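You operate a simulated robot arm through the tools that you are given. There is no shell and no other tool.

You are at the controls of a simulated two-armed robot. One attempt, no reset.

Task
On the packing table, fold the cloth in half and then in half again.

The check looks at the end state, three seconds after you hand in, the way a careful person would. Anything else that was tipped, shoved, dropped, spilled or broken makes it a failure. Flat cloth is picked up by pressing the open fingertips on it (5 to 10 N) and closing them slowly along it; thin cloth reads only 2 to 8 mm in the jaws.

Robot
Two 7-joint arms with two-finger parallel grippers on one trunk, on a base that moves. Base frame: it is fixed to the floor where the robot stands at the start and does not move with it; the origin is under the middle of the robot, x ahead of it, y to its left, z up; the surface under the hand at the start is at about z = 0.8. Readings come in m, rad, newtons and seconds.
The left shoulder is at the start at [0.05, 0.209, 1.196], the right one opposite. With the tool pointing down near the work surface each hand reaches from about 0.1 to 0.9 m from the robot's upright axis, wherever it stands, measured 20 degrees to its own side. Places, roughly: cloth [0.5, 0, 0.8]; packing table [0.6, 0, 0.8]. Payload 4.4 kg a hand.
The TCP of each hand is the grasp point between the finger pads, 0.023 m short of the fingertips. In the tool frame z runs along the fingers and y along their closing line. The gripper opens to 0.094 m. The fingers are 0.038 m wide and 0.01 m thick; the gripper's body (0.054 by 0.096 m) begins 0.039 m behind the TCP.
Orientation is that of the tool frame in the base frame, as a unit quaternion [w, x, y, z]. With the fingers straight down and closing along the base's y, the tool's x points along the base's -x, its y along +y and its z along -z.

Tools
- The arms move only by the tool move_arm. It takes "left_plan", "right_plan" or both (then of equal length, played together; a hand with none holds still); each is a list that holds one entry, the list of rows, each a list of 7 numbers: the shift along the base's x, y, z in m, then the turn, a rotation vector about the base's x, y, z in rad, then the opening, from 0 (shut) to 1 (fully open). In form: [[[x, y, z, wx, wy, wz, gripper], ...]]. A call has 1 to 20 rows; each row shifts and turns the commanded pose from where the row before left it. Each row takes 0.2 s and may step no farther than 0.05 m and 0.15 rad from the row before; otherwise, or with a gripper value out of range, the whole call is refused. A pose out of reach is approached as far as the arm can. The call stops where the force on the tool passes 40 N (or 10 N more than at its start, if that is more) or the arm is blocked; 0.2 s more then pass. Each finger travels about 0.108 m/s and halts on what it meets, pressing with about 36 N; the grip force reading is that of the motor and also rises with nothing between the fingers. The clock runs only during rows and for 0.2 s after the last one: add rows that do not move to give the fingers time. The reply holds the time, the measured pose of the TCP, the force on the tool along the base axes, the opening and the grip force, in the units named above and with some noise, with the torque about the TCP (base axes, N m) and any sound that the robot's microphone picked up.
- Cameras (640 x 400 px; columns grow to the right, rows downward): "scene" is now at [0.1501, 0.0042, 1.3568]; the picture's right is [0.10, -1.00, 0.00], its down [-0.78, -0.07, -0.62] and it looks along [0.62, 0.06, -0.78] (base axes); focal length 257 px, centre (320, 200). "left" rides on the left gripper at [0.086, -0.016, -0.074] in its tool frame; the picture's right is [0.18, 0.98, 0.00], its down [-0.58, 0.11, -0.81] and it looks along [-0.79, 0.15, 0.59] (tool axes); focal length 243 px, centre (320, 200). "right" rides on the right gripper at [0.086, 0.016, -0.075] in its tool frame; the picture's right is [-0.18, 0.98, 0.00], its down [-0.58, -0.11, -0.81] and it looks along [-0.79, -0.15, 0.59] (tool axes); focal length 243 px, centre (320, 200). There is no depth. A picture from a camera that has moved, and an enlarged one, comes with that camera's place and axes in the base frame and with its lens. The place of the scene camera against the robot may be out by one fixed shift of up to 0.025 m in any direction.
- grab_frame(camera): a new picture of that camera. No time passes.
- move_column(by): slides the trunk up (or, below 0, down) by that many m; the arms and the scene camera ride with it, the base frame stays. It gives what a move gives, with no picture.
- drive_base(legs): drives the robot by 1 to 6 legs, each [ahead, left, turn to the left] in m, m and rad, along the robot's own axes; the way and the turn of a leg run together, so that a leg with both is an arc; at most 1.5 m and 3.142 rad a leg. The arms and the cameras ride along, it lands a little off, and it stops where it bumps. It gives what a move gives.
- pan_tilt(pan, tilt): turns the head with the scene camera to pan (to the left, within 1.396 rad either way) and tilt (down, from -0.506 to 1.204), counted from straight ahead of the robot. It gives what a move gives.
- zoom(camera, box): a new picture of the part [left, top, right, bottom] of that camera's present view, enlarged. No time passes.
- job_done(): hands the job in; it is judged then, once.

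Nothing tells you exact positions but the pictures and the camera data. Unless the task says otherwise, let go and move clear before handing in.

The tools are called as a command line: name --argument value ..., lists and objects as JSON in quotes. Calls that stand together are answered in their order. move_arm: Moves the arms, as the interface text tells. Its arguments: {"type":"object","properties":{"left_plan":{"type":"array","items":{"type":"array","items":{"type":"array","items":{"type":"number"}}}},"right_plan":{"type":"array","items":{"type":"array","items":{"type":"array","items":{"type":"number"}}}}},"required":[]} The other tools are called the same way: move_column (by) moves the trunk up or down; drive_base (legs) drives the base; pan_tilt (pan, tilt) turns the head that bears the scene camera; grab_frame (camera) takes a picture; zoom (camera, box) takes an enlarged picture of a part of a camera's view; job_done () hands the job in.

At the start:

```text
clock: 0.0
left_tool_pos: [0.5846, 0.2906, 0.9647]
left_ee_rot: [0.0, 0.0, 1.0, 0.0]
left_force: [-0.1, -0.5, -0.8]
left_ft_torque: [0.01, 0.0, -0.06]
left_opening: 0.0939
left_grip_force: 0.1
right_tool_pos: [0.3976, -0.1711, 0.9428]
right_ee_rot: [0.0, 0.001, 1.0, 0.001]
right_force: [-0.6, -0.5, 0.3]
right_ft_torque: [0.02, 0.03, -0.01]
right_opening: 0.0938
right_grip_force: 0.1
trunk travel left (down, up): [-0.275, 0.288]
robot x, y, heading: [0.0003, -0.0027, -0.004]
head pan, tilt (commanded): [0.096, 0.899]
```

scene: 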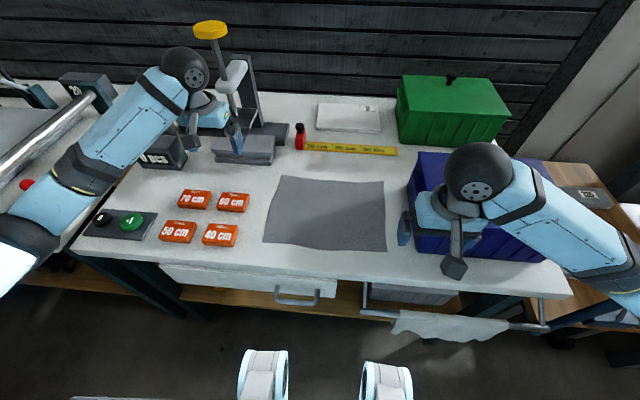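
right: 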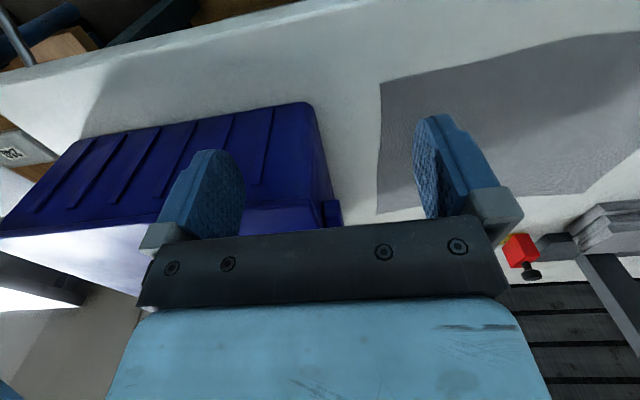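
left: 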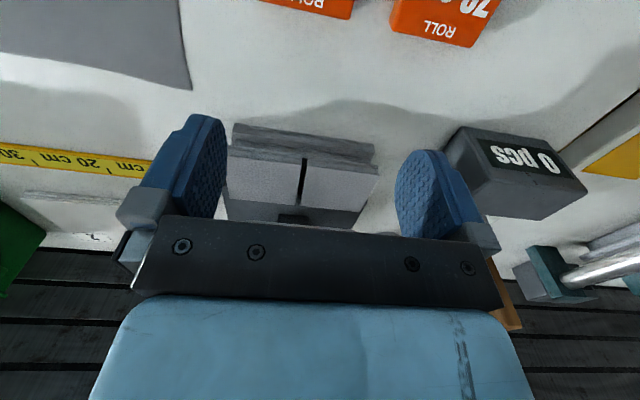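

I see a grey cloth lying flat, with corners at roughly x 0.43–0.65 and y −0.12–0.17. There are orange labels to its left, a blue bin to its right and a yellow ruler beyond it. I'll look closer before I move.

zoom --camera "scene" --box '[240, 120, 480, 270]'

zoom --camera "right" --box '[200, 0, 640, 275]'

zoom --camera "scene" --box '[80, 60, 400, 260]'

```text
2.67 times, centred on (360, 195) of scene
camera zoom: at [0.1501, 0.0042, 1.3568], right [0.1, -1.0, 0.0], down [-0.78, -0.07, -0.62], along [0.62, 0.06, -0.78], focal length 686 px, centre (213, 213)
```

zoom: 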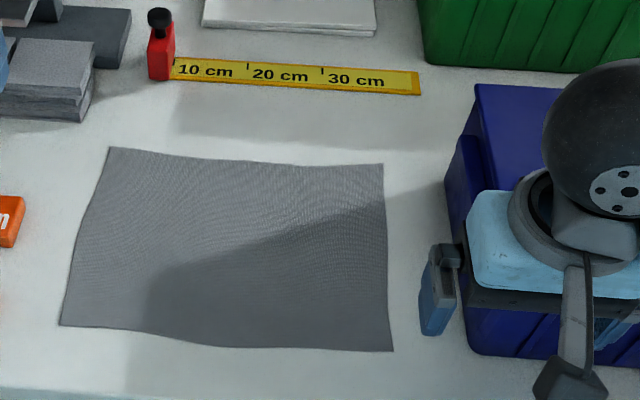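

```text
1.45 times, centred on (420, 138) of right
camera zoom: at [0.3094, -0.1553, 1.0178], right [0.18, 0.98, 0.0], down [0.58, -0.11, 0.81], along [0.79, -0.15, -0.59], focal length 353 px, centre (174, 291)
```

zoom: 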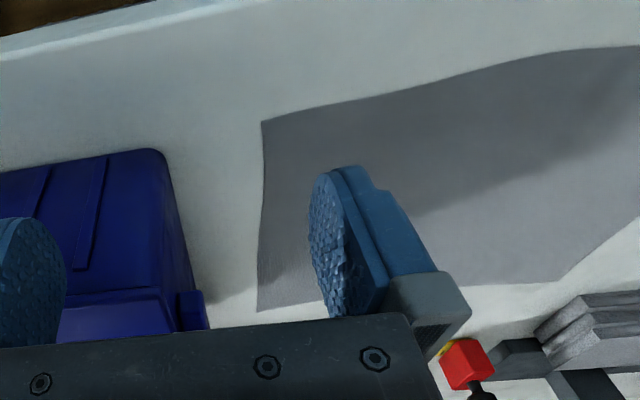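

```text
2.00 times, centred on (240, 160) of scene
camera zoom: at [0.1501, 0.0042, 1.3568], right [0.1, -1.0, 0.0], down [-0.78, -0.07, -0.62], along [0.62, 0.06, -0.78], focal length 515 px, centre (480, 280)
```

zoom: 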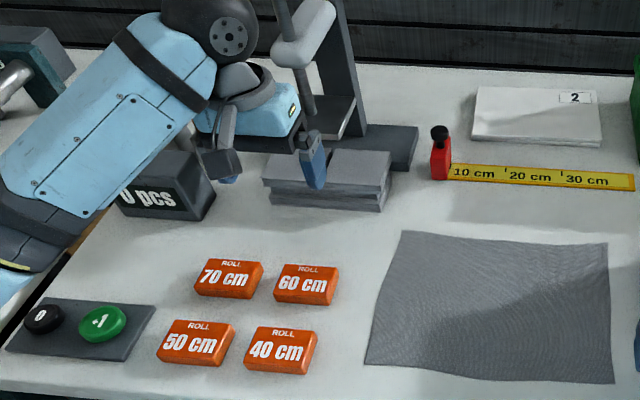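

The cloth measures about 0.295 m along y and 0.22 m along x. Its near edge is at x≈0.43, and the blue bin's left side is near y≈−0.17 to −0.19. I'll raise both hands and turn them so the fingers close along x, then hover them over the two near corners.

move_arm --left_plan '[[[0, 0, 0.03, 0, 0, 0, 0.4], [0, 0, 0.03, 0, 0, 0, 0.4], [-0.03, -0.03, 0, 0, 0, 0, 0.4], [-0.03, -0.03, 0, 0, 0, 0, 0.4], [-0.0075, -0.0076, 0, 0, 0, 0.1428, 0.4], [-0.0075, -0.0076, 0, 0, 0, 0.1428, 0.4], [-0.0075, -0.0076, 0, 0, 0, 0.1428, 0.4], [-0.0075, -0.0076, 0, 0, 0, 0.1428, 0.4], [-0.0075, -0.0076, 0, 0, 0, 0.1428, 0.4], [-0.0075, -0.0076, 0, 0, 0, 0.1428, 0.4], [-0.0075, -0.0076, 0, 0, 0, 0.1428, 0.4], [-0.0075, -0.0076, 0, 0, 0, 0.1428, 0.4], [-0.0075, -0.0076, 0, 0, 0, 0.1428, 0.4], [-0.0075, -0.0076, 0, 0, 0, 0.1428, 0.4], [-0.0075, -0.0076, 0, 0, 0, 0.1428, 0.4]]]' --right_plan '[[[0, 0, 0.04, 0, 0, 0, 0.4], [0, 0, 0.04, 0, 0, 0, 0.4], [0, 0.035, 0, 0, 0, 0, 0.4], [0, 0.035, 0, 0, 0, 0, 0.4], [0.004, 0, 0, 0, 0, -0.1428, 0.4], [0.004, 0, 0, 0, 0, -0.1428, 0.4], [0.004, 0, 0, 0, 0, -0.1428, 0.4], [0.004, 0, 0, 0, 0, -0.1428, 0.4], [0.004, 0, 0, 0, 0, -0.1428, 0.4], [0.004, 0, 0, 0, 0, -0.1428, 0.4], [0.004, 0, 0, 0, 0, -0.1428, 0.4], [0.004, 0, 0, 0, 0, -0.1428, 0.4], [0.004, 0, 0, 0, 0, -0.1428, 0.4], [0.004, 0, 0, 0, 0, -0.1428, 0.4], [0.004, 0, 0, 0, 0, -0.1428, 0.4]]]'

```text
clock: 3.2
left_tool_pos: [0.4415, 0.1462, 1.0249]
left_ee_rot: [0.0, 0.708, -0.707, 0.0]
left_force: [1.4, -0.7, -1.2]
left_ft_torque: [-0.01, 0.01, -0.01]
left_opening: 0.0374
left_grip_force: 0.0
right_tool_pos: [0.4507, -0.1068, 1.0179]
right_ee_rot: [-0.002, 0.706, 0.708, 0.001]
right_force: [0.0, 0.0, -0.3]
right_ft_torque: [0.05, 0.0, 0.0]
right_opening: 0.0376
right_grip_force: 0.0
right hand out of reach, approached as far as the arm can: row 15
trunk travel left (down, up): [-0.275, 0.288]
robot x, y, heading: [-0.0001, 0.0017, 0.002]
head pan, tilt (commanded): [0.096, 0.899]
```

Both hands turned, but the right arm is near a limit up at this height. I'll check the views.

grab_frame --camera "scene"

grab_frame --camera "right"

grab_frame --camera "left"

```text
taken
camera scene: at [0.1505, 0.0035, 1.3568], right [0.1, -1.0, 0.0], down [-0.78, -0.07, -0.62], along [0.62, 0.06, -0.78], focal length 257 px, centre (320, 200)
```

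scene: 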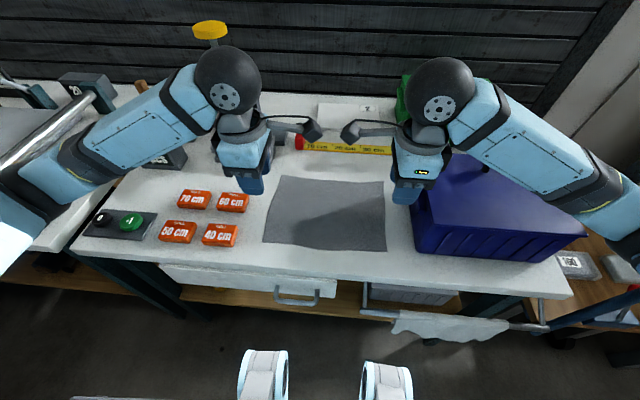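

```text
taken
camera right: at [0.4649, -0.0202, 1.0933], right [0.98, -0.18, 0.0], down [-0.11, -0.58, 0.8], along [-0.15, -0.79, -0.59], focal length 243 px, centre (320, 200)
```

right: 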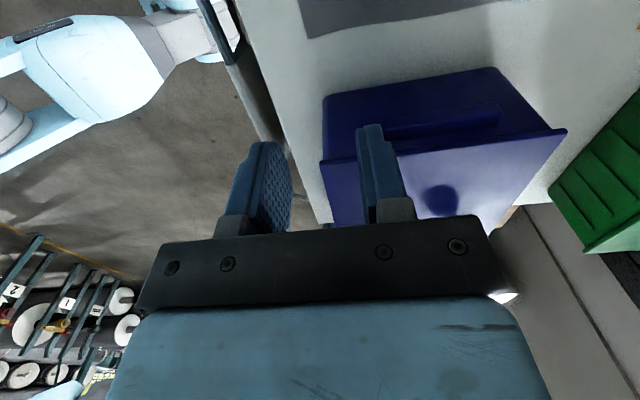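

```text
taken
camera left: at [0.4576, 0.0606, 1.0987], right [-0.98, -0.19, 0.0], down [-0.11, 0.58, 0.81], along [-0.15, 0.79, -0.59], focal length 243 px, centre (320, 200)
```

left: 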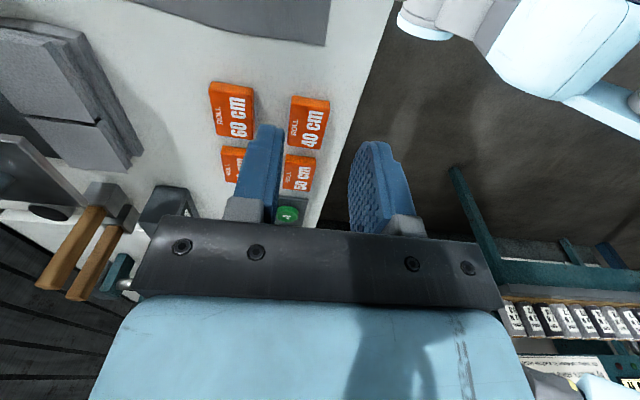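

The right hand is only slightly off, and the bin wall at y≈−0.18 to −0.19 is clear of it. I'll lower both hands to just above the cloth and see where they really land.

move_arm --left_plan '[[[0, 0, -0.042, 0, 0, 0, 0.32], [0, 0, -0.042, 0, 0, 0, 0.32], [0, 0, -0.042, 0, 0, 0, 0.32], [0, 0, -0.039, 0, 0, 0, 0.32]]]' --right_plan '[[[0, 0, -0.042, 0, 0, 0, 0.32], [0, 0, -0.042, 0, 0, 0, 0.32], [0, 0, -0.042, 0, 0, 0, 0.32], [0, 0, -0.039, 0, 0, 0, 0.32]]]'

```text
clock: 4.2
left_tool_pos: [0.4403, 0.1476, 0.8608]
left_ee_rot: [0.0, -0.707, 0.708, 0.0]
left_force: [0.1, -0.4, 0.4]
left_ft_torque: [-0.01, 0.03, 0.04]
left_opening: 0.0302
left_grip_force: 0.1
right_tool_pos: [0.4499, -0.1047, 0.854]
right_ee_rot: [0.001, 0.707, 0.707, 0.001]
right_force: [0.0, 0.1, 1.2]
right_ft_torque: [-0.03, 0.0, 0.0]
right_opening: 0.0303
right_grip_force: 0.1
trunk travel left (down, up): [-0.275, 0.288]
robot x, y, heading: [-0.0034, -0.003, 0.002]
head pan, tilt (commanded): [0.096, 0.899]
```

grab_frame --camera "right"

grab_frame --camera "left"

zoom --camera "scene" --box '[220, 150, 460, 300]'

```text
taken
camera right: at [0.4648, -0.0186, 0.9289], right [0.98, -0.18, 0.0], down [-0.11, -0.58, 0.81], along [-0.15, -0.79, -0.59], focal length 243 px, centre (320, 200)
```

right: 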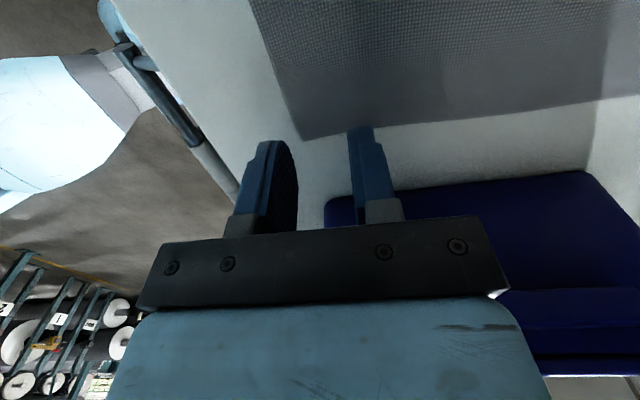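

```text
taken
camera left: at [0.4566, 0.061, 0.9353], right [-0.98, -0.18, 0.0], down [-0.11, 0.58, 0.81], along [-0.15, 0.79, -0.59], focal length 243 px, centre (320, 200)
```

left: 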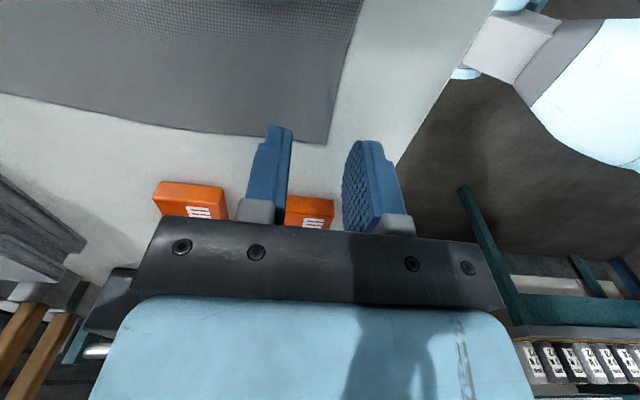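

```text
2.67 times, centred on (340, 225) of scene
camera zoom: at [0.15, 0.0043, 1.357], right [0.1, -1.0, 0.0], down [-0.78, -0.07, -0.62], along [0.62, 0.06, -0.78], focal length 686 px, centre (267, 133)
```

zoom: 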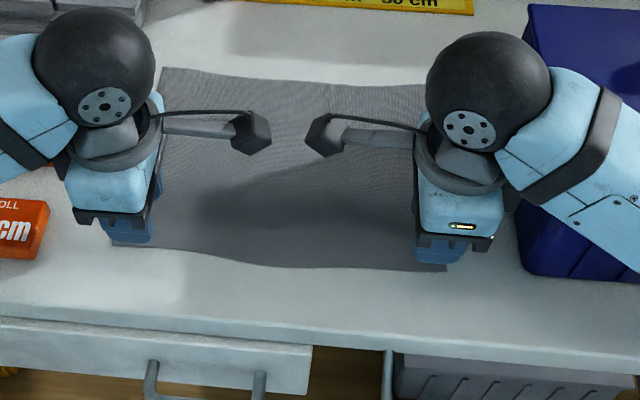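

The wrist cameras agree that the near edge is at x≈0.4315, with corners at y≈−0.122 and y≈0.173. I'll centre the jaws so the outer finger lands just off the edge and the inner one on the cloth, then go down gently.

move_arm --left_plan '[[[0.001, 0.004, -0.015, 0, 0, 0, 0.32], [0, 0, -0.012, 0, 0, 0, 0.32], [0, 0, -0.006, 0, 0, 0, 0.32], [0, 0, 0, 0, 0, 0, 0.32]]]' --right_plan '[[[-0.009, 0.003, -0.012, 0, 0, 0, 0.32], [0, 0, -0.008, 0, 0, 0, 0.32], [0, 0, -0.006, 0, 0, 0, 0.32], [0, 0, 0, 0, 0, 0, 0.32]]]'

```text
clock: 5.2
left_tool_pos: [0.4412, 0.1504, 0.827]
left_ee_rot: [0.0, -0.707, 0.707, 0.0]
left_force: [0.0, 0.5, 0.1]
left_ft_torque: [0.01, 0.03, 0.03]
left_opening: 0.0299
left_grip_force: 0.1
right_tool_pos: [0.44, -0.1037, 0.8269]
right_ee_rot: [0.0, 0.707, 0.707, 0.0]
right_force: [-0.2, -0.1, 0.3]
right_ft_torque: [-0.01, -0.01, 0.0]
right_opening: 0.03
right_grip_force: 0.1
trunk travel left (down, up): [-0.275, 0.288]
robot x, y, heading: [0.0006, 0.0004, 0.002]
head pan, tilt (commanded): [0.096, 0.899]
```

move_arm --left_plan '[[[0, 0, -0.002, 0, 0, 0, 0.32], [0, 0, -0.001, 0, 0, 0, 0.32], [0, 0, 0, 0, 0, 0, 0.32]]]' --right_plan '[[[0, 0, -0.002, 0, 0, 0, 0.32], [0, 0, -0.001, 0, 0, 0, 0.32], [0, 0, 0, 0, 0, 0, 0.32]]]'

grab_frame --camera "right"

grab_frame --camera "left"

```text
clock: 6.0
left_tool_pos: [0.4437, 0.1504, 0.824]
left_ee_rot: [0.001, -0.707, 0.707, 0.0]
left_force: [0.8, -0.2, 2.4]
left_ft_torque: [-0.03, -0.05, 0.0]
left_opening: 0.0299
left_grip_force: 0.1
right_tool_pos: [0.4405, -0.1036, 0.8237]
right_ee_rot: [0.0, 0.707, 0.707, 0.0]
right_force: [0.3, 1.3, 4.3]
right_ft_torque: [-0.01, -0.07, 0.02]
right_opening: 0.0302
right_grip_force: 0.2
trunk travel left (down, up): [-0.275, 0.288]
robot x, y, heading: [0.0018, -0.0003, -0.004]
head pan, tilt (commanded): [0.096, 0.899]
```

```text
taken
camera right: at [0.4552, -0.0168, 0.8991], right [0.98, -0.18, 0.0], down [-0.11, -0.58, 0.81], along [-0.15, -0.79, -0.59], focal length 243 px, centre (320, 200)
```

right: 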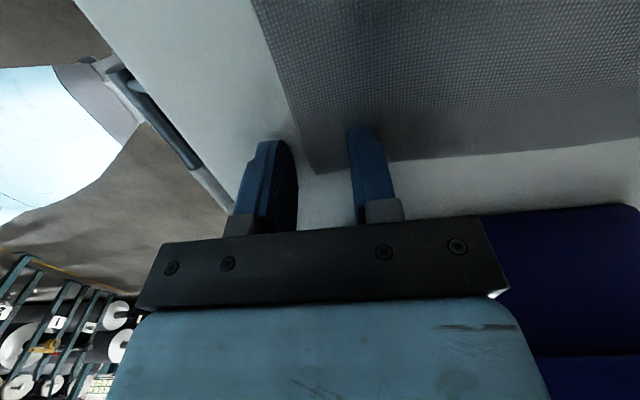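

```text
taken
camera left: at [0.458, 0.0649, 0.8987], right [-0.98, -0.18, 0.0], down [-0.11, 0.58, 0.81], along [-0.15, 0.79, -0.59], focal length 243 px, centre (320, 200)
```

left: 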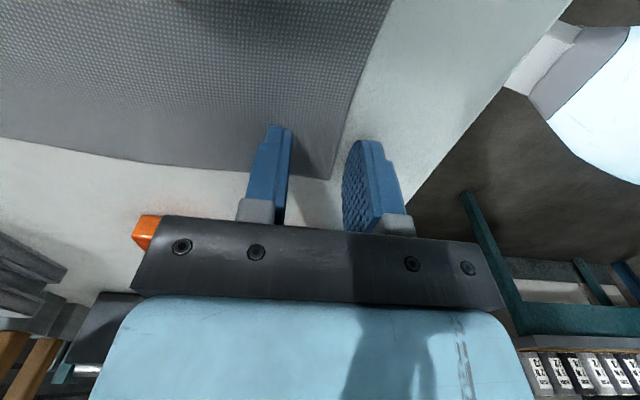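

Both hands are just touching. The cloth edge sits between the fingers on each side, as I wanted, so I'll press to about 6–8 N and then close slowly.

move_arm --left_plan '[[[0, 0, -0.002, 0, 0, 0, 0.32], [0, 0, -0.001, 0, 0, 0, 0.32], [0, 0, 0, 0, 0, 0, 0.32]]]' --right_plan '[[[0, 0, -0.001, 0, 0, 0, 0.32], [0, 0, 0, 0, 0, 0, 0.32], [0, 0, 0, 0, 0, 0, 0.32]]]'

```text
clock: 6.8
left_tool_pos: [0.4417, 0.1509, 0.8244]
left_ee_rot: [0.002, -0.707, 0.707, -0.003]
left_force: [0.8, 6.4, 37.6]
left_ft_torque: [0.4, -0.71, 0.12]
left_opening: 0.0301
left_grip_force: 0.1
right_tool_pos: [0.4396, -0.1021, 0.8252]
right_ee_rot: [0.001, 0.707, 0.707, 0.001]
right_force: [0.2, 0.4, 2.1]
right_ft_torque: [-0.01, -0.03, 0.01]
right_opening: 0.0302
right_grip_force: 0.0
trunk travel left (down, up): [-0.275, 0.288]
robot x, y, heading: [-0.0006, 0.0023, -0.003]
head pan, tilt (commanded): [0.096, 0.899]
```

The left is pressing at 37 N, which is too stiff, so I'll ease it up and press the right a touch more.

move_arm --left_plan '[[[0, 0, 0.002, 0, 0, 0, 0.32], [0, 0, 0, 0, 0, 0, 0.32]]]' --right_plan '[[[0, 0, -0.0005, 0, 0, 0, 0.32], [0, 0, 0, 0, 0, 0, 0.32]]]'

```text
clock: 7.4
left_tool_pos: [0.4417, 0.1509, 0.8238]
left_ee_rot: [0.0, 0.707, -0.707, 0.001]
left_force: [3.3, 3.1, 19.1]
left_ft_torque: [0.26, -0.43, 0.02]
left_opening: 0.031
left_grip_force: 1.3
right_tool_pos: [0.4405, -0.1034, 0.8244]
right_ee_rot: [0.001, 0.707, 0.707, 0.002]
right_force: [-0.5, -1.9, 18.5]
right_ft_torque: [-0.23, -0.38, -0.02]
right_opening: 0.0301
right_grip_force: 0.2
trunk travel left (down, up): [-0.275, 0.288]
robot x, y, heading: [-0.0016, 0.0013, 0.002]
head pan, tilt (commanded): [0.096, 0.899]
```

move_arm --left_plan '[[[0, 0, 0.0012, 0, 0, 0, 0.32], [0, 0, 0, 0, 0, 0, 0.32], [0, 0, 0, 0, 0, 0, 0.32]]]' --right_plan '[[[0, 0, 0.0006, 0, 0, 0, 0.32], [0, 0, 0, 0, 0, 0, 0.32], [0, 0, 0, 0, 0, 0, 0.32]]]'

```text
clock: 8.2
left_tool_pos: [0.4417, 0.1508, 0.8244]
left_ee_rot: [0.0, 0.708, -0.707, 0.001]
left_force: [0.3, 0.4, -0.3]
left_ft_torque: [0.0, -0.01, 0.03]
left_opening: 0.0301
left_grip_force: 0.0
right_tool_pos: [0.4399, -0.103, 0.8226]
right_ee_rot: [0.0, 0.707, 0.707, 0.001]
right_force: [0.0, -0.9, 20.4]
right_ft_torque: [-0.17, -0.39, -0.03]
right_opening: 0.0298
right_grip_force: 0.0
trunk travel left (down, up): [-0.275, 0.288]
robot x, y, heading: [-0.0024, 0.0033, -0.002]
head pan, tilt (commanded): [0.096, 0.899]
```

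move_arm --left_plan '[[[0, 0, -0.0006, 0, 0, 0, 0.32], [0, 0, 0, 0, 0, 0, 0.32], [0, 0, 0, 0, 0, 0, 0.32]]]' --right_plan '[[[0, 0, 0.0007, 0, 0, 0, 0.32], [0, 0, 0, 0, 0, 0, 0.32], [0, 0, 0, 0, 0, 0, 0.32]]]'

```text
clock: 9.0
left_tool_pos: [0.4421, 0.1513, 0.8238]
left_ee_rot: [-0.001, 0.707, -0.707, 0.002]
left_force: [-1.2, -0.5, 3.1]
left_ft_torque: [0.01, -0.04, -0.03]
left_opening: 0.0302
left_grip_force: 0.0
right_tool_pos: [0.4405, -0.1036, 0.8249]
right_ee_rot: [-0.001, 0.707, 0.707, 0.0]
right_force: [-0.2, -0.4, 12.8]
right_ft_torque: [-0.09, -0.32, 0.04]
right_opening: 0.0303
right_grip_force: 0.2
trunk travel left (down, up): [-0.275, 0.288]
robot x, y, heading: [-0.0022, -0.0014, 0.002]
head pan, tilt (commanded): [0.096, 0.899]
```

move_arm --left_plan '[[[0, 0, -0.0003, 0, 0, 0, 0.32], [0, 0, 0, 0, 0, 0, 0.32]]]' --right_plan '[[[0, 0, 0.0003, 0, 0, 0, 0.32], [0, 0, 0, 0, 0, 0, 0.32]]]'

```text
clock: 9.6
left_tool_pos: [0.4427, 0.15, 0.8251]
left_ee_rot: [0.0, 0.708, -0.707, 0.001]
left_force: [-0.6, 1.7, 11.1]
left_ft_torque: [0.19, -0.2, 0.05]
left_opening: 0.03
left_grip_force: 0.1
right_tool_pos: [0.4416, -0.103, 0.8242]
right_ee_rot: [0.0, 0.707, 0.707, 0.0]
right_force: [0.0, 1.5, 3.6]
right_ft_torque: [-0.02, -0.12, 0.04]
right_opening: 0.03
right_grip_force: 0.1
trunk travel left (down, up): [-0.275, 0.288]
robot x, y, heading: [-0.0025, 0.0004, -0.0]
head pan, tilt (commanded): [0.096, 0.899]
```

Contact is light on both hands now, so I'll close the fingers slowly.

move_arm --left_plan '[[[0, 0, 0, 0, 0, 0, 0.3], [0, 0, 0, 0, 0, 0, 0.28], [0, 0, 0, 0, 0, 0, 0.26], [0, 0, 0, 0, 0, 0, 0.24], [0, 0, 0, 0, 0, 0, 0.22], [0, 0, 0, 0, 0, 0, 0.2], [0, 0, 0, 0, 0, 0, 0.18], [0, 0, 0, 0, 0, 0, 0.16]]]' --right_plan '[[[0, 0, -0.0002, 0, 0, 0, 0.3], [0, 0, 0, 0, 0, 0, 0.28], [0, 0, 0, 0, 0, 0, 0.26], [0, 0, 0, 0, 0, 0, 0.24], [0, 0, 0, 0, 0, 0, 0.22], [0, 0, 0, 0, 0, 0, 0.2], [0, 0, 0, 0, 0, 0, 0.18], [0, 0, 0, 0, 0, 0, 0.16]]]'

grab_frame --camera "right"

grab_frame --camera "left"

```text
clock: 11.4
left_tool_pos: [0.4429, 0.1504, 0.8242]
left_ee_rot: [0.0, -0.707, 0.707, -0.002]
left_force: [-0.4, 0.5, 18.4]
left_ft_torque: [0.18, -0.18, -0.04]
left_opening: 0.0152
left_grip_force: 0.0
right_tool_pos: [0.4409, -0.1031, 0.8244]
right_ee_rot: [0.0, 0.707, 0.707, 0.0]
right_force: [0.5, 0.1, -0.1]
right_ft_torque: [0.0, 0.02, -0.02]
right_opening: 0.015
right_grip_force: 0.0
trunk travel left (down, up): [-0.275, 0.288]
robot x, y, heading: [-0.0003, -0.002, -0.006]
head pan, tilt (commanded): [0.096, 0.899]
```

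```text
taken
camera right: at [0.4549, -0.0172, 0.8997], right [0.98, -0.18, 0.0], down [-0.11, -0.58, 0.81], along [-0.15, -0.79, -0.59], focal length 243 px, centre (320, 200)
```

right: 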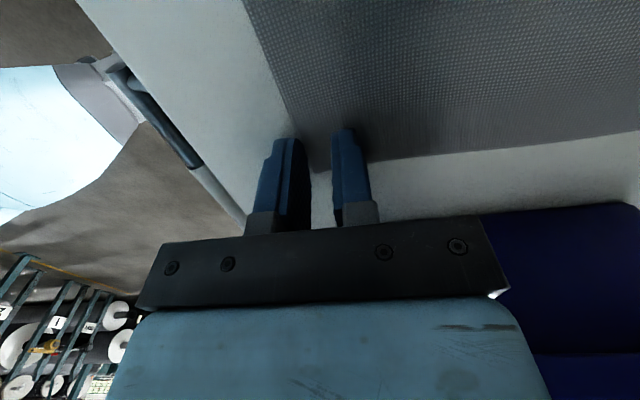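

```text
taken
camera left: at [0.4579, 0.064, 0.8985], right [-0.98, -0.18, 0.0], down [-0.11, 0.58, 0.81], along [-0.15, 0.79, -0.59], focal length 243 px, centre (320, 200)
```

left: 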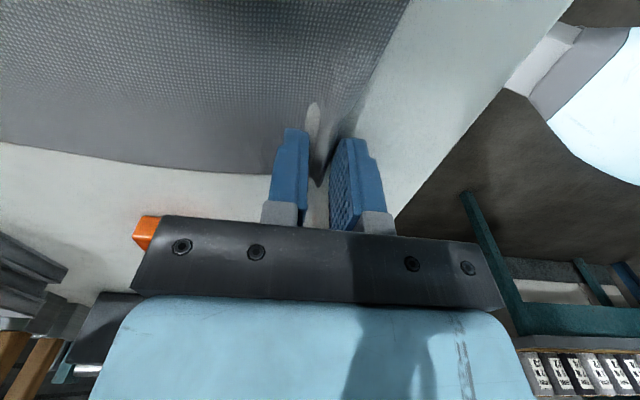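

On the left a ridge has formed between the fingers. The right slipped over the cloth with no pressure, so I'll finish closing the left while I reopen the right.

move_arm --left_plan '[[[0, 0, 0, 0, 0, 0, 0.14], [0, 0, 0, 0, 0, 0, 0.12], [0, 0, 0, 0, 0, 0, 0.1], [0, 0, 0, 0, 0, 0, 0.08], [0, 0, 0, 0, 0, 0, 0.06], [0, 0, 0, 0, 0, 0, 0.04], [0, 0, 0, 0, 0, 0, 0.02], [0, 0, 0, 0, 0, 0, 0.0], [0, 0, 0, 0, 0, 0, 0.0]]]' --right_plan '[[[0, 0, 0.001, 0, 0, 0, 0.2], [0, 0, 0, 0, 0, 0, 0.26], [0, 0, 0, 0, 0, 0, 0.32], [0, 0, 0, 0, 0, 0, 0.32], [0, 0, -0.001, 0, 0, 0, 0.32], [0, 0, -0.0005, 0, 0, 0, 0.32], [0, 0, 0, 0, 0, 0, 0.32], [0, 0, 0, 0, 0, 0, 0.32], [0, 0, 0, 0, 0, 0, 0.32]]]'

grab_frame --camera "left"

```text
clock: 13.4
left_tool_pos: [0.4415, 0.1496, 0.8243]
left_ee_rot: [0.0, -0.707, 0.707, -0.002]
left_force: [0.2, -0.2, 18.9]
left_ft_torque: [0.16, -0.13, 0.01]
left_opening: 0.0018
left_grip_force: 36.1
right_tool_pos: [0.4397, -0.1041, 0.825]
right_ee_rot: [0.001, 0.708, 0.706, 0.001]
right_force: [0.3, -0.3, 1.0]
right_ft_torque: [-0.03, -0.01, -0.01]
right_opening: 0.0299
right_grip_force: 0.1
trunk travel left (down, up): [-0.275, 0.288]
robot x, y, heading: [0.0003, 0.0041, 0.004]
head pan, tilt (commanded): [0.096, 0.899]
```

```text
taken
camera left: at [0.4578, 0.064, 0.8985], right [-0.98, -0.18, 0.0], down [-0.11, 0.58, 0.81], along [-0.15, 0.79, -0.59], focal length 243 px, centre (320, 200)
```

left: 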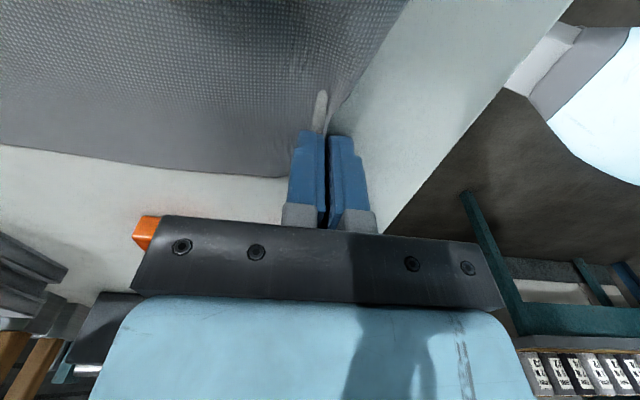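

The left jaws read 1.8 mm, so they probably hold cloth. Next is the right: press to about 10 N, then close.

move_arm --right_plan '[[[0, 0, -0.0006, 0, 0, 0, 0.32], [0, 0, 0, 0, 0, 0, 0.32], [0, 0, 0, 0, 0, 0, 0.32]]]'

```text
clock: 14.2
left_tool_pos: [0.4421, 0.1504, 0.8244]
left_ee_rot: [0.001, -0.707, 0.707, -0.001]
left_force: [0.2, -0.8, 15.2]
left_ft_torque: [0.15, -0.1, 0.0]
left_opening: 0.0019
left_grip_force: 35.8
right_tool_pos: [0.4415, -0.104, 0.8243]
right_ee_rot: [0.001, 0.707, 0.707, 0.001]
right_force: [0.3, -0.5, 9.5]
right_ft_torque: [-0.06, -0.13, -0.02]
right_opening: 0.03
right_grip_force: 0.4
trunk travel left (down, up): [-0.275, 0.288]
robot x, y, heading: [0.0005, 0.0022, 0.0]
head pan, tilt (commanded): [0.096, 0.899]
```

move_arm --right_plan '[[[0, 0, -0.0003, 0, 0, 0, 0.3], [0, 0, 0, 0, 0, 0, 0.28], [0, 0, 0, 0, 0, 0, 0.26], [0, 0, 0, 0, 0, 0, 0.24]]]'

```text
clock: 15.2
left_tool_pos: [0.4419, 0.1502, 0.824]
left_ee_rot: [-0.001, 0.708, -0.707, 0.001]
left_force: [0.9, -0.6, 10.8]
left_ft_torque: [0.12, -0.09, -0.03]
left_opening: 0.0021
left_grip_force: 36.3
right_tool_pos: [0.4394, -0.1033, 0.8238]
right_ee_rot: [0.001, 0.707, 0.708, 0.0]
right_force: [-2.7, 0.4, 17.7]
right_ft_torque: [-0.09, -0.2, -0.01]
right_opening: 0.0216
right_grip_force: 0.2
trunk travel left (down, up): [-0.275, 0.288]
robot x, y, heading: [0.0009, -0.0016, 0.003]
head pan, tilt (commanded): [0.096, 0.899]
```

move_arm --right_plan '[[[0, 0, 0, 0, 0, 0, 0.22], [0, 0, 0, 0, 0, 0, 0.2], [0, 0, 0, 0, 0, 0, 0.18], [0, 0, 0, 0, 0, 0, 0.16]]]'

grab_frame --camera "right"

```text
clock: 16.2
left_tool_pos: [0.4424, 0.1514, 0.8236]
left_ee_rot: [0.0, 0.707, -0.707, 0.001]
left_force: [-0.3, -1.3, 7.0]
left_ft_torque: [0.05, -0.09, -0.03]
left_opening: 0.0019
left_grip_force: 36.1
right_tool_pos: [0.4388, -0.1027, 0.823]
right_ee_rot: [0.001, 0.707, 0.708, 0.001]
right_force: [-3.1, -1.0, 21.3]
right_ft_torque: [-0.1, -0.14, -0.04]
right_opening: 0.0136
right_grip_force: 0.1
trunk travel left (down, up): [-0.275, 0.288]
robot x, y, heading: [-0.0023, -0.0001, 0.001]
head pan, tilt (commanded): [0.096, 0.899]
```

```text
taken
camera right: at [0.4544, -0.0173, 0.8989], right [0.98, -0.18, 0.0], down [-0.11, -0.58, 0.81], along [-0.15, -0.79, -0.59], focal length 243 px, centre (320, 200)
```

right: 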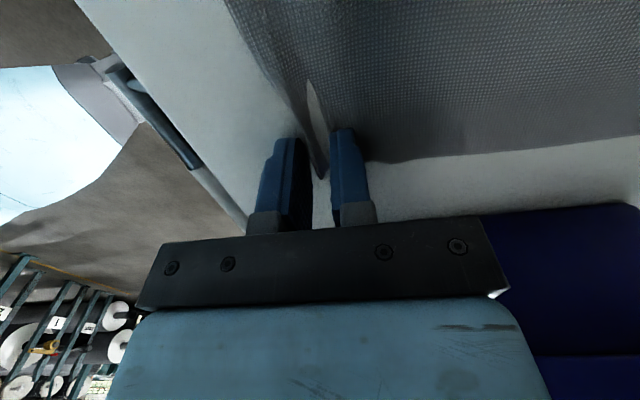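

A ridge is forming on the right too, so I'll finish closing it.

move_arm --right_plan '[[[0, 0, 0, 0, 0, 0, 0.14], [0, 0, 0, 0, 0, 0, 0.12], [0, 0, 0, 0, 0, 0, 0.1], [0, 0, 0, 0, 0, 0, 0.08], [0, 0, 0, 0, 0, 0, 0.06], [0, 0, 0, 0, 0, 0, 0.04], [0, 0, 0, 0, 0, 0, 0.02], [0, 0, 0, 0, 0, 0, 0.0], [0, 0, 0, 0, 0, 0, 0.0]]]'

grab_frame --camera "right"

```text
clock: 18.2
left_tool_pos: [0.4413, 0.1518, 0.8246]
left_ee_rot: [0.001, -0.707, 0.707, -0.001]
left_force: [-1.1, -0.1, 5.0]
left_ft_torque: [0.08, 0.0, 0.02]
left_opening: 0.0018
left_grip_force: 35.8
right_tool_pos: [0.4408, -0.103, 0.8239]
right_ee_rot: [0.001, 0.707, 0.708, 0.001]
right_force: [0.0, -1.8, 24.2]
right_ft_torque: [-0.03, -0.16, 0.0]
right_opening: 0.002
right_grip_force: 36.0
trunk travel left (down, up): [-0.275, 0.288]
robot x, y, heading: [-0.0023, 0.0018, 0.001]
head pan, tilt (commanded): [0.096, 0.899]
```

```text
taken
camera right: at [0.4546, -0.0172, 0.8989], right [0.98, -0.18, 0.0], down [-0.11, -0.58, 0.81], along [-0.15, -0.79, -0.59], focal length 243 px, centre (320, 200)
```

right: 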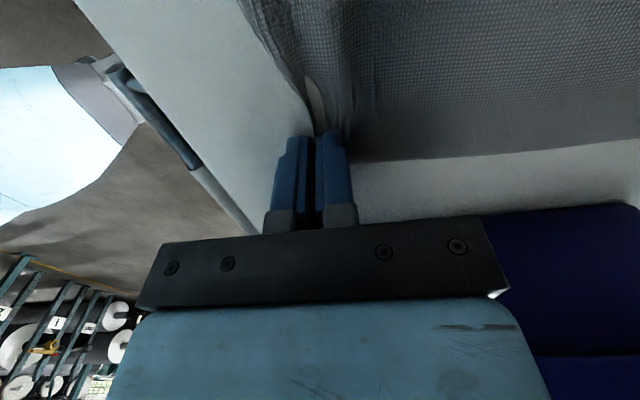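

Both hands are closed on about 2 mm. I'll lift them a little together and see whether the cloth comes up.

move_arm --left_plan '[[[0, 0, 0.008, 0, 0, 0, 0], [0, 0, 0.01, 0, 0, 0, 0], [0, 0, 0.012, 0, 0, 0, 0], [0, 0, 0, 0, 0, 0, 0]]]' --right_plan '[[[0, 0, 0.008, 0, 0, 0, 0], [0, 0, 0.01, 0, 0, 0, 0], [0, 0, 0.012, 0, 0, 0, 0], [0, 0, 0, 0, 0, 0, 0]]]'

grab_frame --camera "right"

grab_frame --camera "left"

zoom --camera "scene" --box '[220, 150, 460, 300]'

```text
clock: 19.2
left_tool_pos: [0.4418, 0.1512, 0.8525]
left_ee_rot: [0.0, -0.707, 0.707, -0.001]
left_force: [-0.1, -1.3, 0.0]
left_ft_torque: [-0.02, -0.03, -0.01]
left_opening: 0.0018
left_grip_force: 36.2
right_tool_pos: [0.4418, -0.1029, 0.8516]
right_ee_rot: [0.0, 0.707, 0.707, 0.0]
right_force: [-0.2, 0.0, 0.0]
right_ft_torque: [-0.01, -0.07, 0.0]
right_opening: 0.0018
right_grip_force: 35.6
trunk travel left (down, up): [-0.275, 0.288]
robot x, y, heading: [-0.0006, 0.0014, -0.0]
head pan, tilt (commanded): [0.096, 0.899]
```

```text
taken
camera right: at [0.4565, -0.0159, 0.9267], right [0.98, -0.18, 0.0], down [-0.11, -0.58, 0.81], along [-0.15, -0.79, -0.59], focal length 243 px, centre (320, 200)
```

right: 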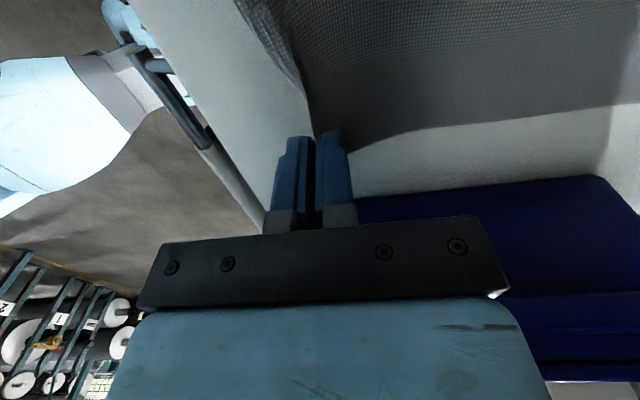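

```text
taken
camera left: at [0.4582, 0.0652, 0.9272], right [-0.98, -0.18, 0.0], down [-0.11, 0.58, 0.81], along [-0.15, 0.79, -0.59], focal length 243 px, centre (320, 200)
```

left: 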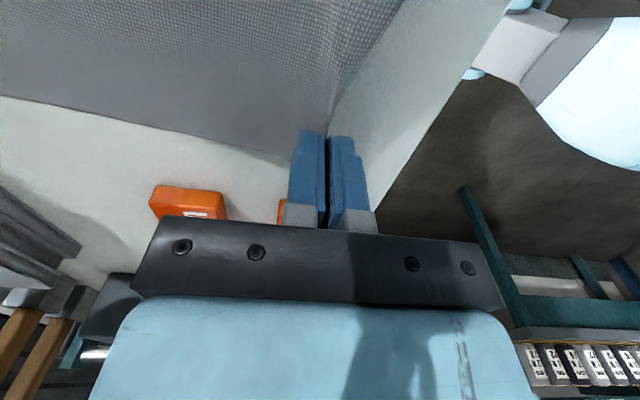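

```text
2.67 times, centred on (340, 225) of scene
camera zoom: at [0.15, 0.0042, 1.3568], right [0.1, -1.0, 0.0], down [-0.78, -0.07, -0.62], along [0.62, 0.06, -0.78], focal length 686 px, centre (267, 133)
```

zoom: 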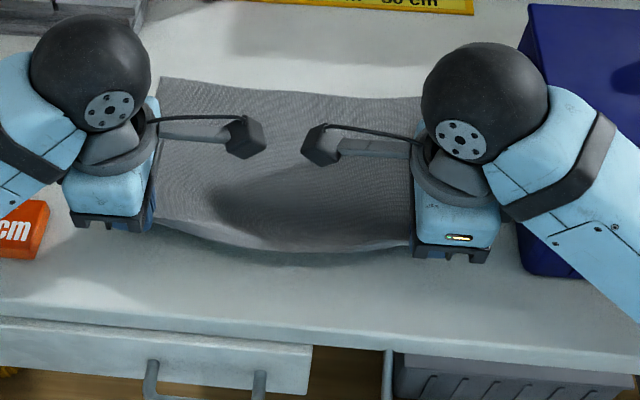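

Both near corners came up and the far edge slid slightly toward me, to x≈0.634. I'll carry the near edge forward in a low arc and check halfway.

move_arm --left_plan '[[[0.008, 0.0005, 0.014, 0, 0, 0, 0], [0.01, 0.0005, 0.013, 0, 0, 0, 0], [0.012, 0.0005, 0.011, 0, 0, 0, 0], [0.014, 0.0005, 0.009, 0, 0, 0, 0], [0.016, 0.0005, 0.006, 0, 0, 0, 0], [0.016, 0.0005, 0.003, 0, 0, 0, 0], [0.016, 0, 0, 0, 0, 0, 0], [0, 0, 0, 0, 0, 0, 0]]]' --right_plan '[[[0.008, -0.0005, 0.014, 0, 0, 0, 0], [0.01, -0.0005, 0.013, 0, 0, 0, 0], [0.012, -0.0005, 0.011, 0, 0, 0, 0], [0.014, -0.0005, 0.009, 0, 0, 0, 0], [0.016, -0.0005, 0.006, 0, 0, 0, 0], [0.016, -0.0005, 0.003, 0, 0, 0, 0], [0.016, 0, 0, 0, 0, 0, 0], [0, 0, 0, 0, 0, 0, 0]]]'

grab_frame --camera "scene"

grab_frame --camera "left"

grab_frame --camera "right"

```text
clock: 21.0
left_tool_pos: [0.5327, 0.1545, 0.9087]
left_ee_rot: [0.0, -0.706, 0.708, 0.001]
left_force: [0.5, -2.6, 0.5]
left_ft_torque: [-0.07, 0.0, 0.0]
left_opening: 0.0018
left_grip_force: 36.6
right_tool_pos: [0.534, -0.1059, 0.9096]
right_ee_rot: [0.0, 0.707, 0.707, 0.001]
right_force: [0.0, 3.1, -0.4]
right_ft_torque: [0.08, -0.03, -0.01]
right_opening: 0.0018
right_grip_force: 36.1
trunk travel left (down, up): [-0.275, 0.288]
robot x, y, heading: [-0.0009, -0.0017, 0.0]
head pan, tilt (commanded): [0.096, 0.899]
```

```text
taken
camera scene: at [0.1495, 0.0043, 1.3569], right [0.1, -1.0, 0.0], down [-0.78, -0.07, -0.62], along [0.62, 0.06, -0.78], focal length 257 px, centre (320, 200)
```

scene: 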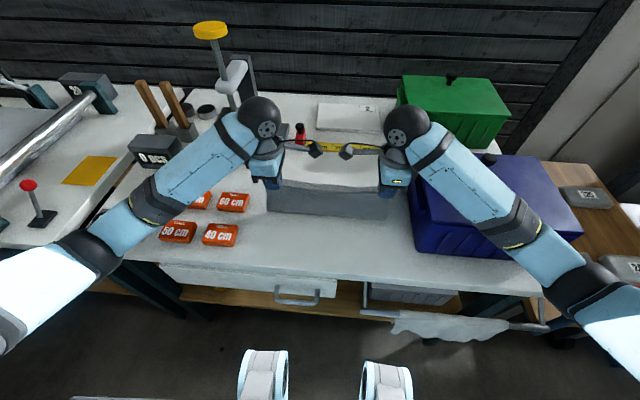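

```text
taken
camera left: at [0.5498, 0.0677, 0.9834], right [-0.98, -0.18, 0.0], down [-0.11, 0.58, 0.81], along [-0.15, 0.79, -0.59], focal length 243 px, centre (320, 200)
```

left: 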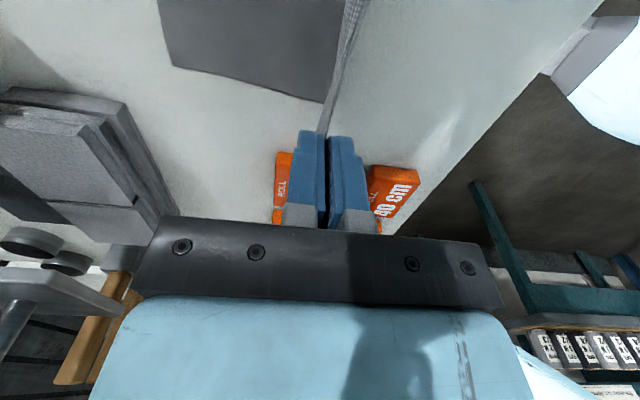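

```text
taken
camera right: at [0.5486, -0.0195, 0.9841], right [0.98, -0.18, 0.0], down [-0.11, -0.58, 0.81], along [-0.15, -0.79, -0.59], focal length 243 px, centre (320, 200)
```

right: 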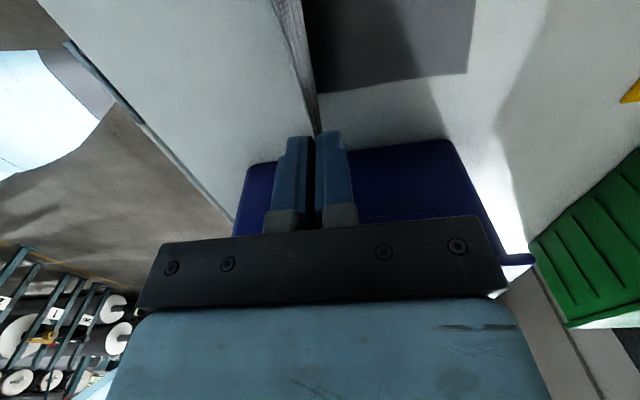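

The cloth hangs evenly from both hands, and its far edge is at x≈0.640. I'll carry the edge on and down to x≈0.62, just above the far edge.

move_arm --left_plan '[[[0.016, 0, -0.003, 0, 0, 0, 0], [0.016, 0, -0.007, 0, 0, 0, 0], [0.014, 0, -0.01, 0, 0, 0, 0], [0.012, 0, -0.012, 0, 0, 0, 0], [0.01, 0, -0.012, 0, 0, 0, 0], [0.008, 0, -0.012, 0, 0, 0, 0], [0.006, 0, -0.01, 0, 0, 0, 0], [0.004, 0, -0.006, 0, 0, 0, 0], [0, 0, 0, 0, 0, 0, 0]]]' --right_plan '[[[0.016, 0, -0.003, 0, 0, 0, 0], [0.016, 0, -0.007, 0, 0, 0, 0], [0.014, 0, -0.01, 0, 0, 0, 0], [0.012, 0, -0.012, 0, 0, 0, 0], [0.01, 0, -0.012, 0, 0, 0, 0], [0.008, 0, -0.012, 0, 0, 0, 0], [0.006, 0, -0.01, 0, 0, 0, 0], [0.004, 0, -0.006, 0, 0, 0, 0], [0, 0, 0, 0, 0, 0, 0]]]'

zoom --camera "scene" --box '[220, 120, 460, 270]'

grab_frame --camera "left"

grab_frame --camera "right"

```text
clock: 23.2
left_tool_pos: [0.6152, 0.1536, 0.8441]
left_ee_rot: [0.002, -0.705, 0.709, -0.007]
left_force: [0.5, -5.5, 0.9]
left_ft_torque: [-0.22, -0.03, -0.01]
left_opening: 0.0016
left_grip_force: 36.1
right_tool_pos: [0.6264, -0.1041, 0.8829]
right_ee_rot: [0.025, 0.707, 0.706, 0.034]
right_force: [0.4, 4.6, -1.5]
right_ft_torque: [0.11, 0.01, 0.03]
right_opening: 0.0018
right_grip_force: 35.9
trunk travel left (down, up): [-0.275, 0.288]
robot x, y, heading: [0.0003, 0.0017, -0.008]
head pan, tilt (commanded): [0.096, 0.899]
stopped in row 9 (right hand): the arm was blocked; the commanded pose is now the measured one
```

```text
2.67 times, centred on (340, 195) of scene
camera zoom: at [0.1361, 0.0114, 1.3583], right [0.09, -1.0, 0.01], down [-0.77, -0.08, -0.63], along [0.63, 0.05, -0.77], focal length 686 px, centre (267, 213)
```

zoom: 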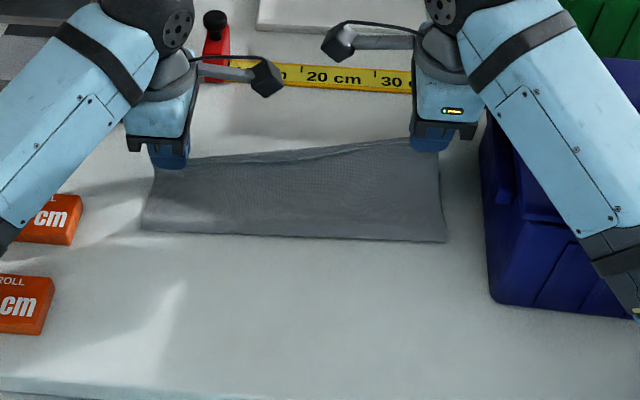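

```text
taken
camera left: at [0.6284, 0.0684, 0.9189], right [-0.98, -0.18, -0.01], down [-0.12, 0.59, 0.8], along [-0.14, 0.79, -0.6], focal length 243 px, centre (320, 200)
```

left: 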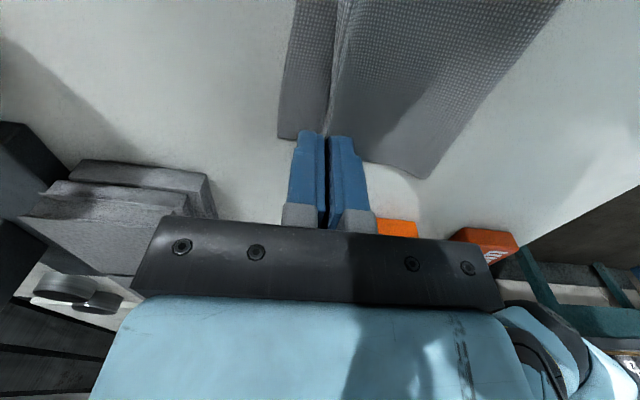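

```text
taken
camera right: at [0.6357, -0.0185, 0.9596], right [0.98, -0.19, 0.08], down [-0.18, -0.59, 0.79], along [-0.1, -0.79, -0.61], focal length 243 px, centre (320, 200)
```

right: 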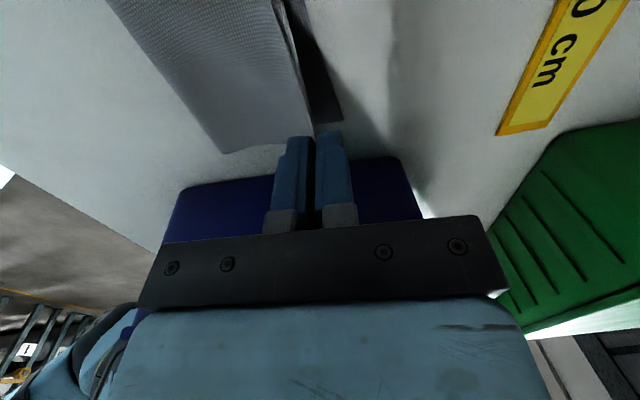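

The right forearm has caught on the blue bin and nudged the base a little. I'll lift it clear by raising the trunk slightly, then check the bin.

move_column --by 0.03

grab_frame --camera "scene"

grab_frame --camera "right"

```text
clock: 23.9
left_tool_pos: [0.6197, 0.1526, 0.8675]
left_ee_rot: [0.0, -0.707, 0.707, -0.001]
left_force: [-0.2, -2.7, 0.0]
left_ft_torque: [-0.1, -0.03, -0.02]
left_opening: 0.002
left_grip_force: 36.4
right_tool_pos: [0.6269, -0.1071, 0.886]
right_ee_rot: [0.01, 0.708, 0.706, 0.017]
right_force: [0.5, 3.0, -0.6]
right_ft_torque: [0.08, -0.03, 0.0]
right_opening: 0.0018
right_grip_force: 36.3
trunk travel left (down, up): [-0.305, 0.258]
robot x, y, heading: [0.0034, 0.0023, 0.002]
head pan, tilt (commanded): [0.096, 0.899]
```

```text
taken
camera scene: at [0.1487, 0.0045, 1.3857], right [0.09, -1.0, 0.0], down [-0.78, -0.07, -0.62], along [0.62, 0.06, -0.78], focal length 257 px, centre (320, 200)
```

scene: 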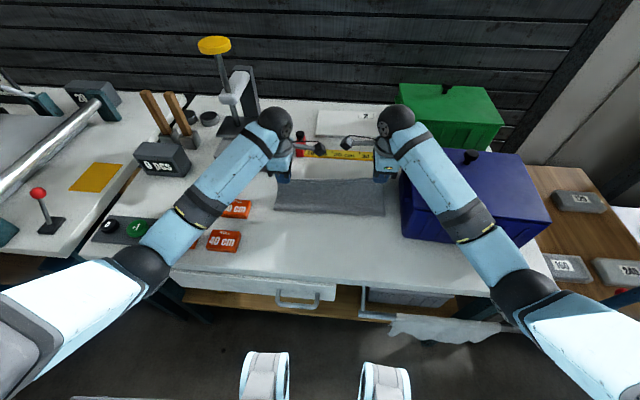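

```text
taken
camera right: at [0.6392, -0.0216, 0.9625], right [0.98, -0.19, 0.04], down [-0.14, -0.59, 0.8], along [-0.13, -0.79, -0.6], focal length 243 px, centre (320, 200)
```

right: 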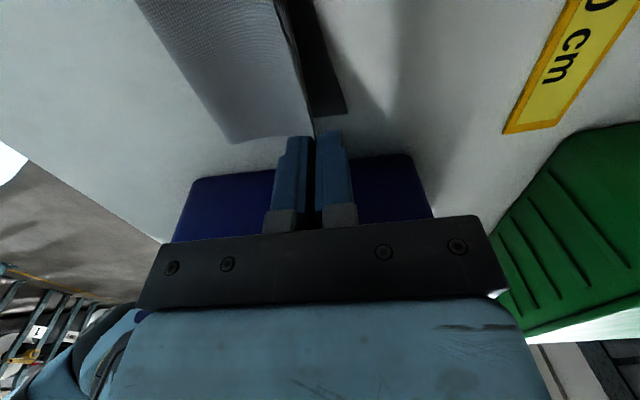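

zoom --camera "scene" --box '[370, 110, 610, 260]'

zoom --camera "right" --box '[120, 60, 520, 310]'

```text
2.67 times, centred on (490, 185) of scene
camera zoom: at [0.1487, 0.0045, 1.3857], right [0.09, -1.0, 0.0], down [-0.78, -0.07, -0.62], along [0.62, 0.06, -0.78], focal length 686 px, centre (-133, 240)
```

zoom: 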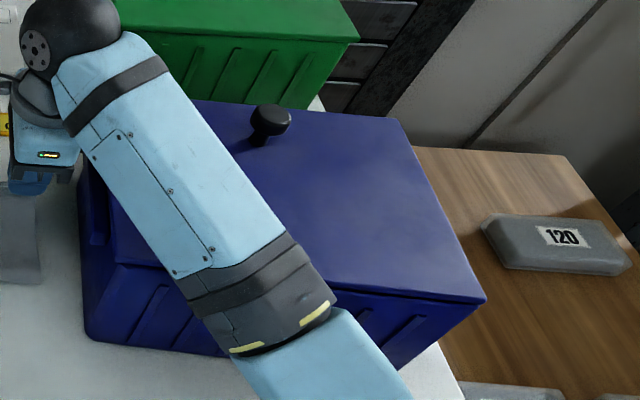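

```text
1.60 times, centred on (320, 185) of right
camera zoom: at [0.6392, -0.0216, 0.9625], right [0.98, -0.19, 0.04], down [-0.14, -0.59, 0.8], along [-0.13, -0.79, -0.6], focal length 388 px, centre (320, 224)
```

zoom: 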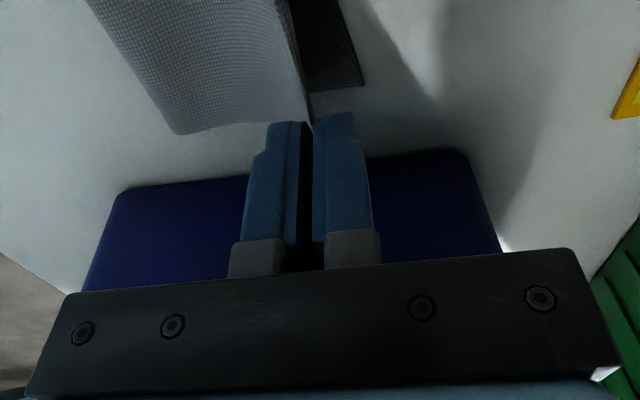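

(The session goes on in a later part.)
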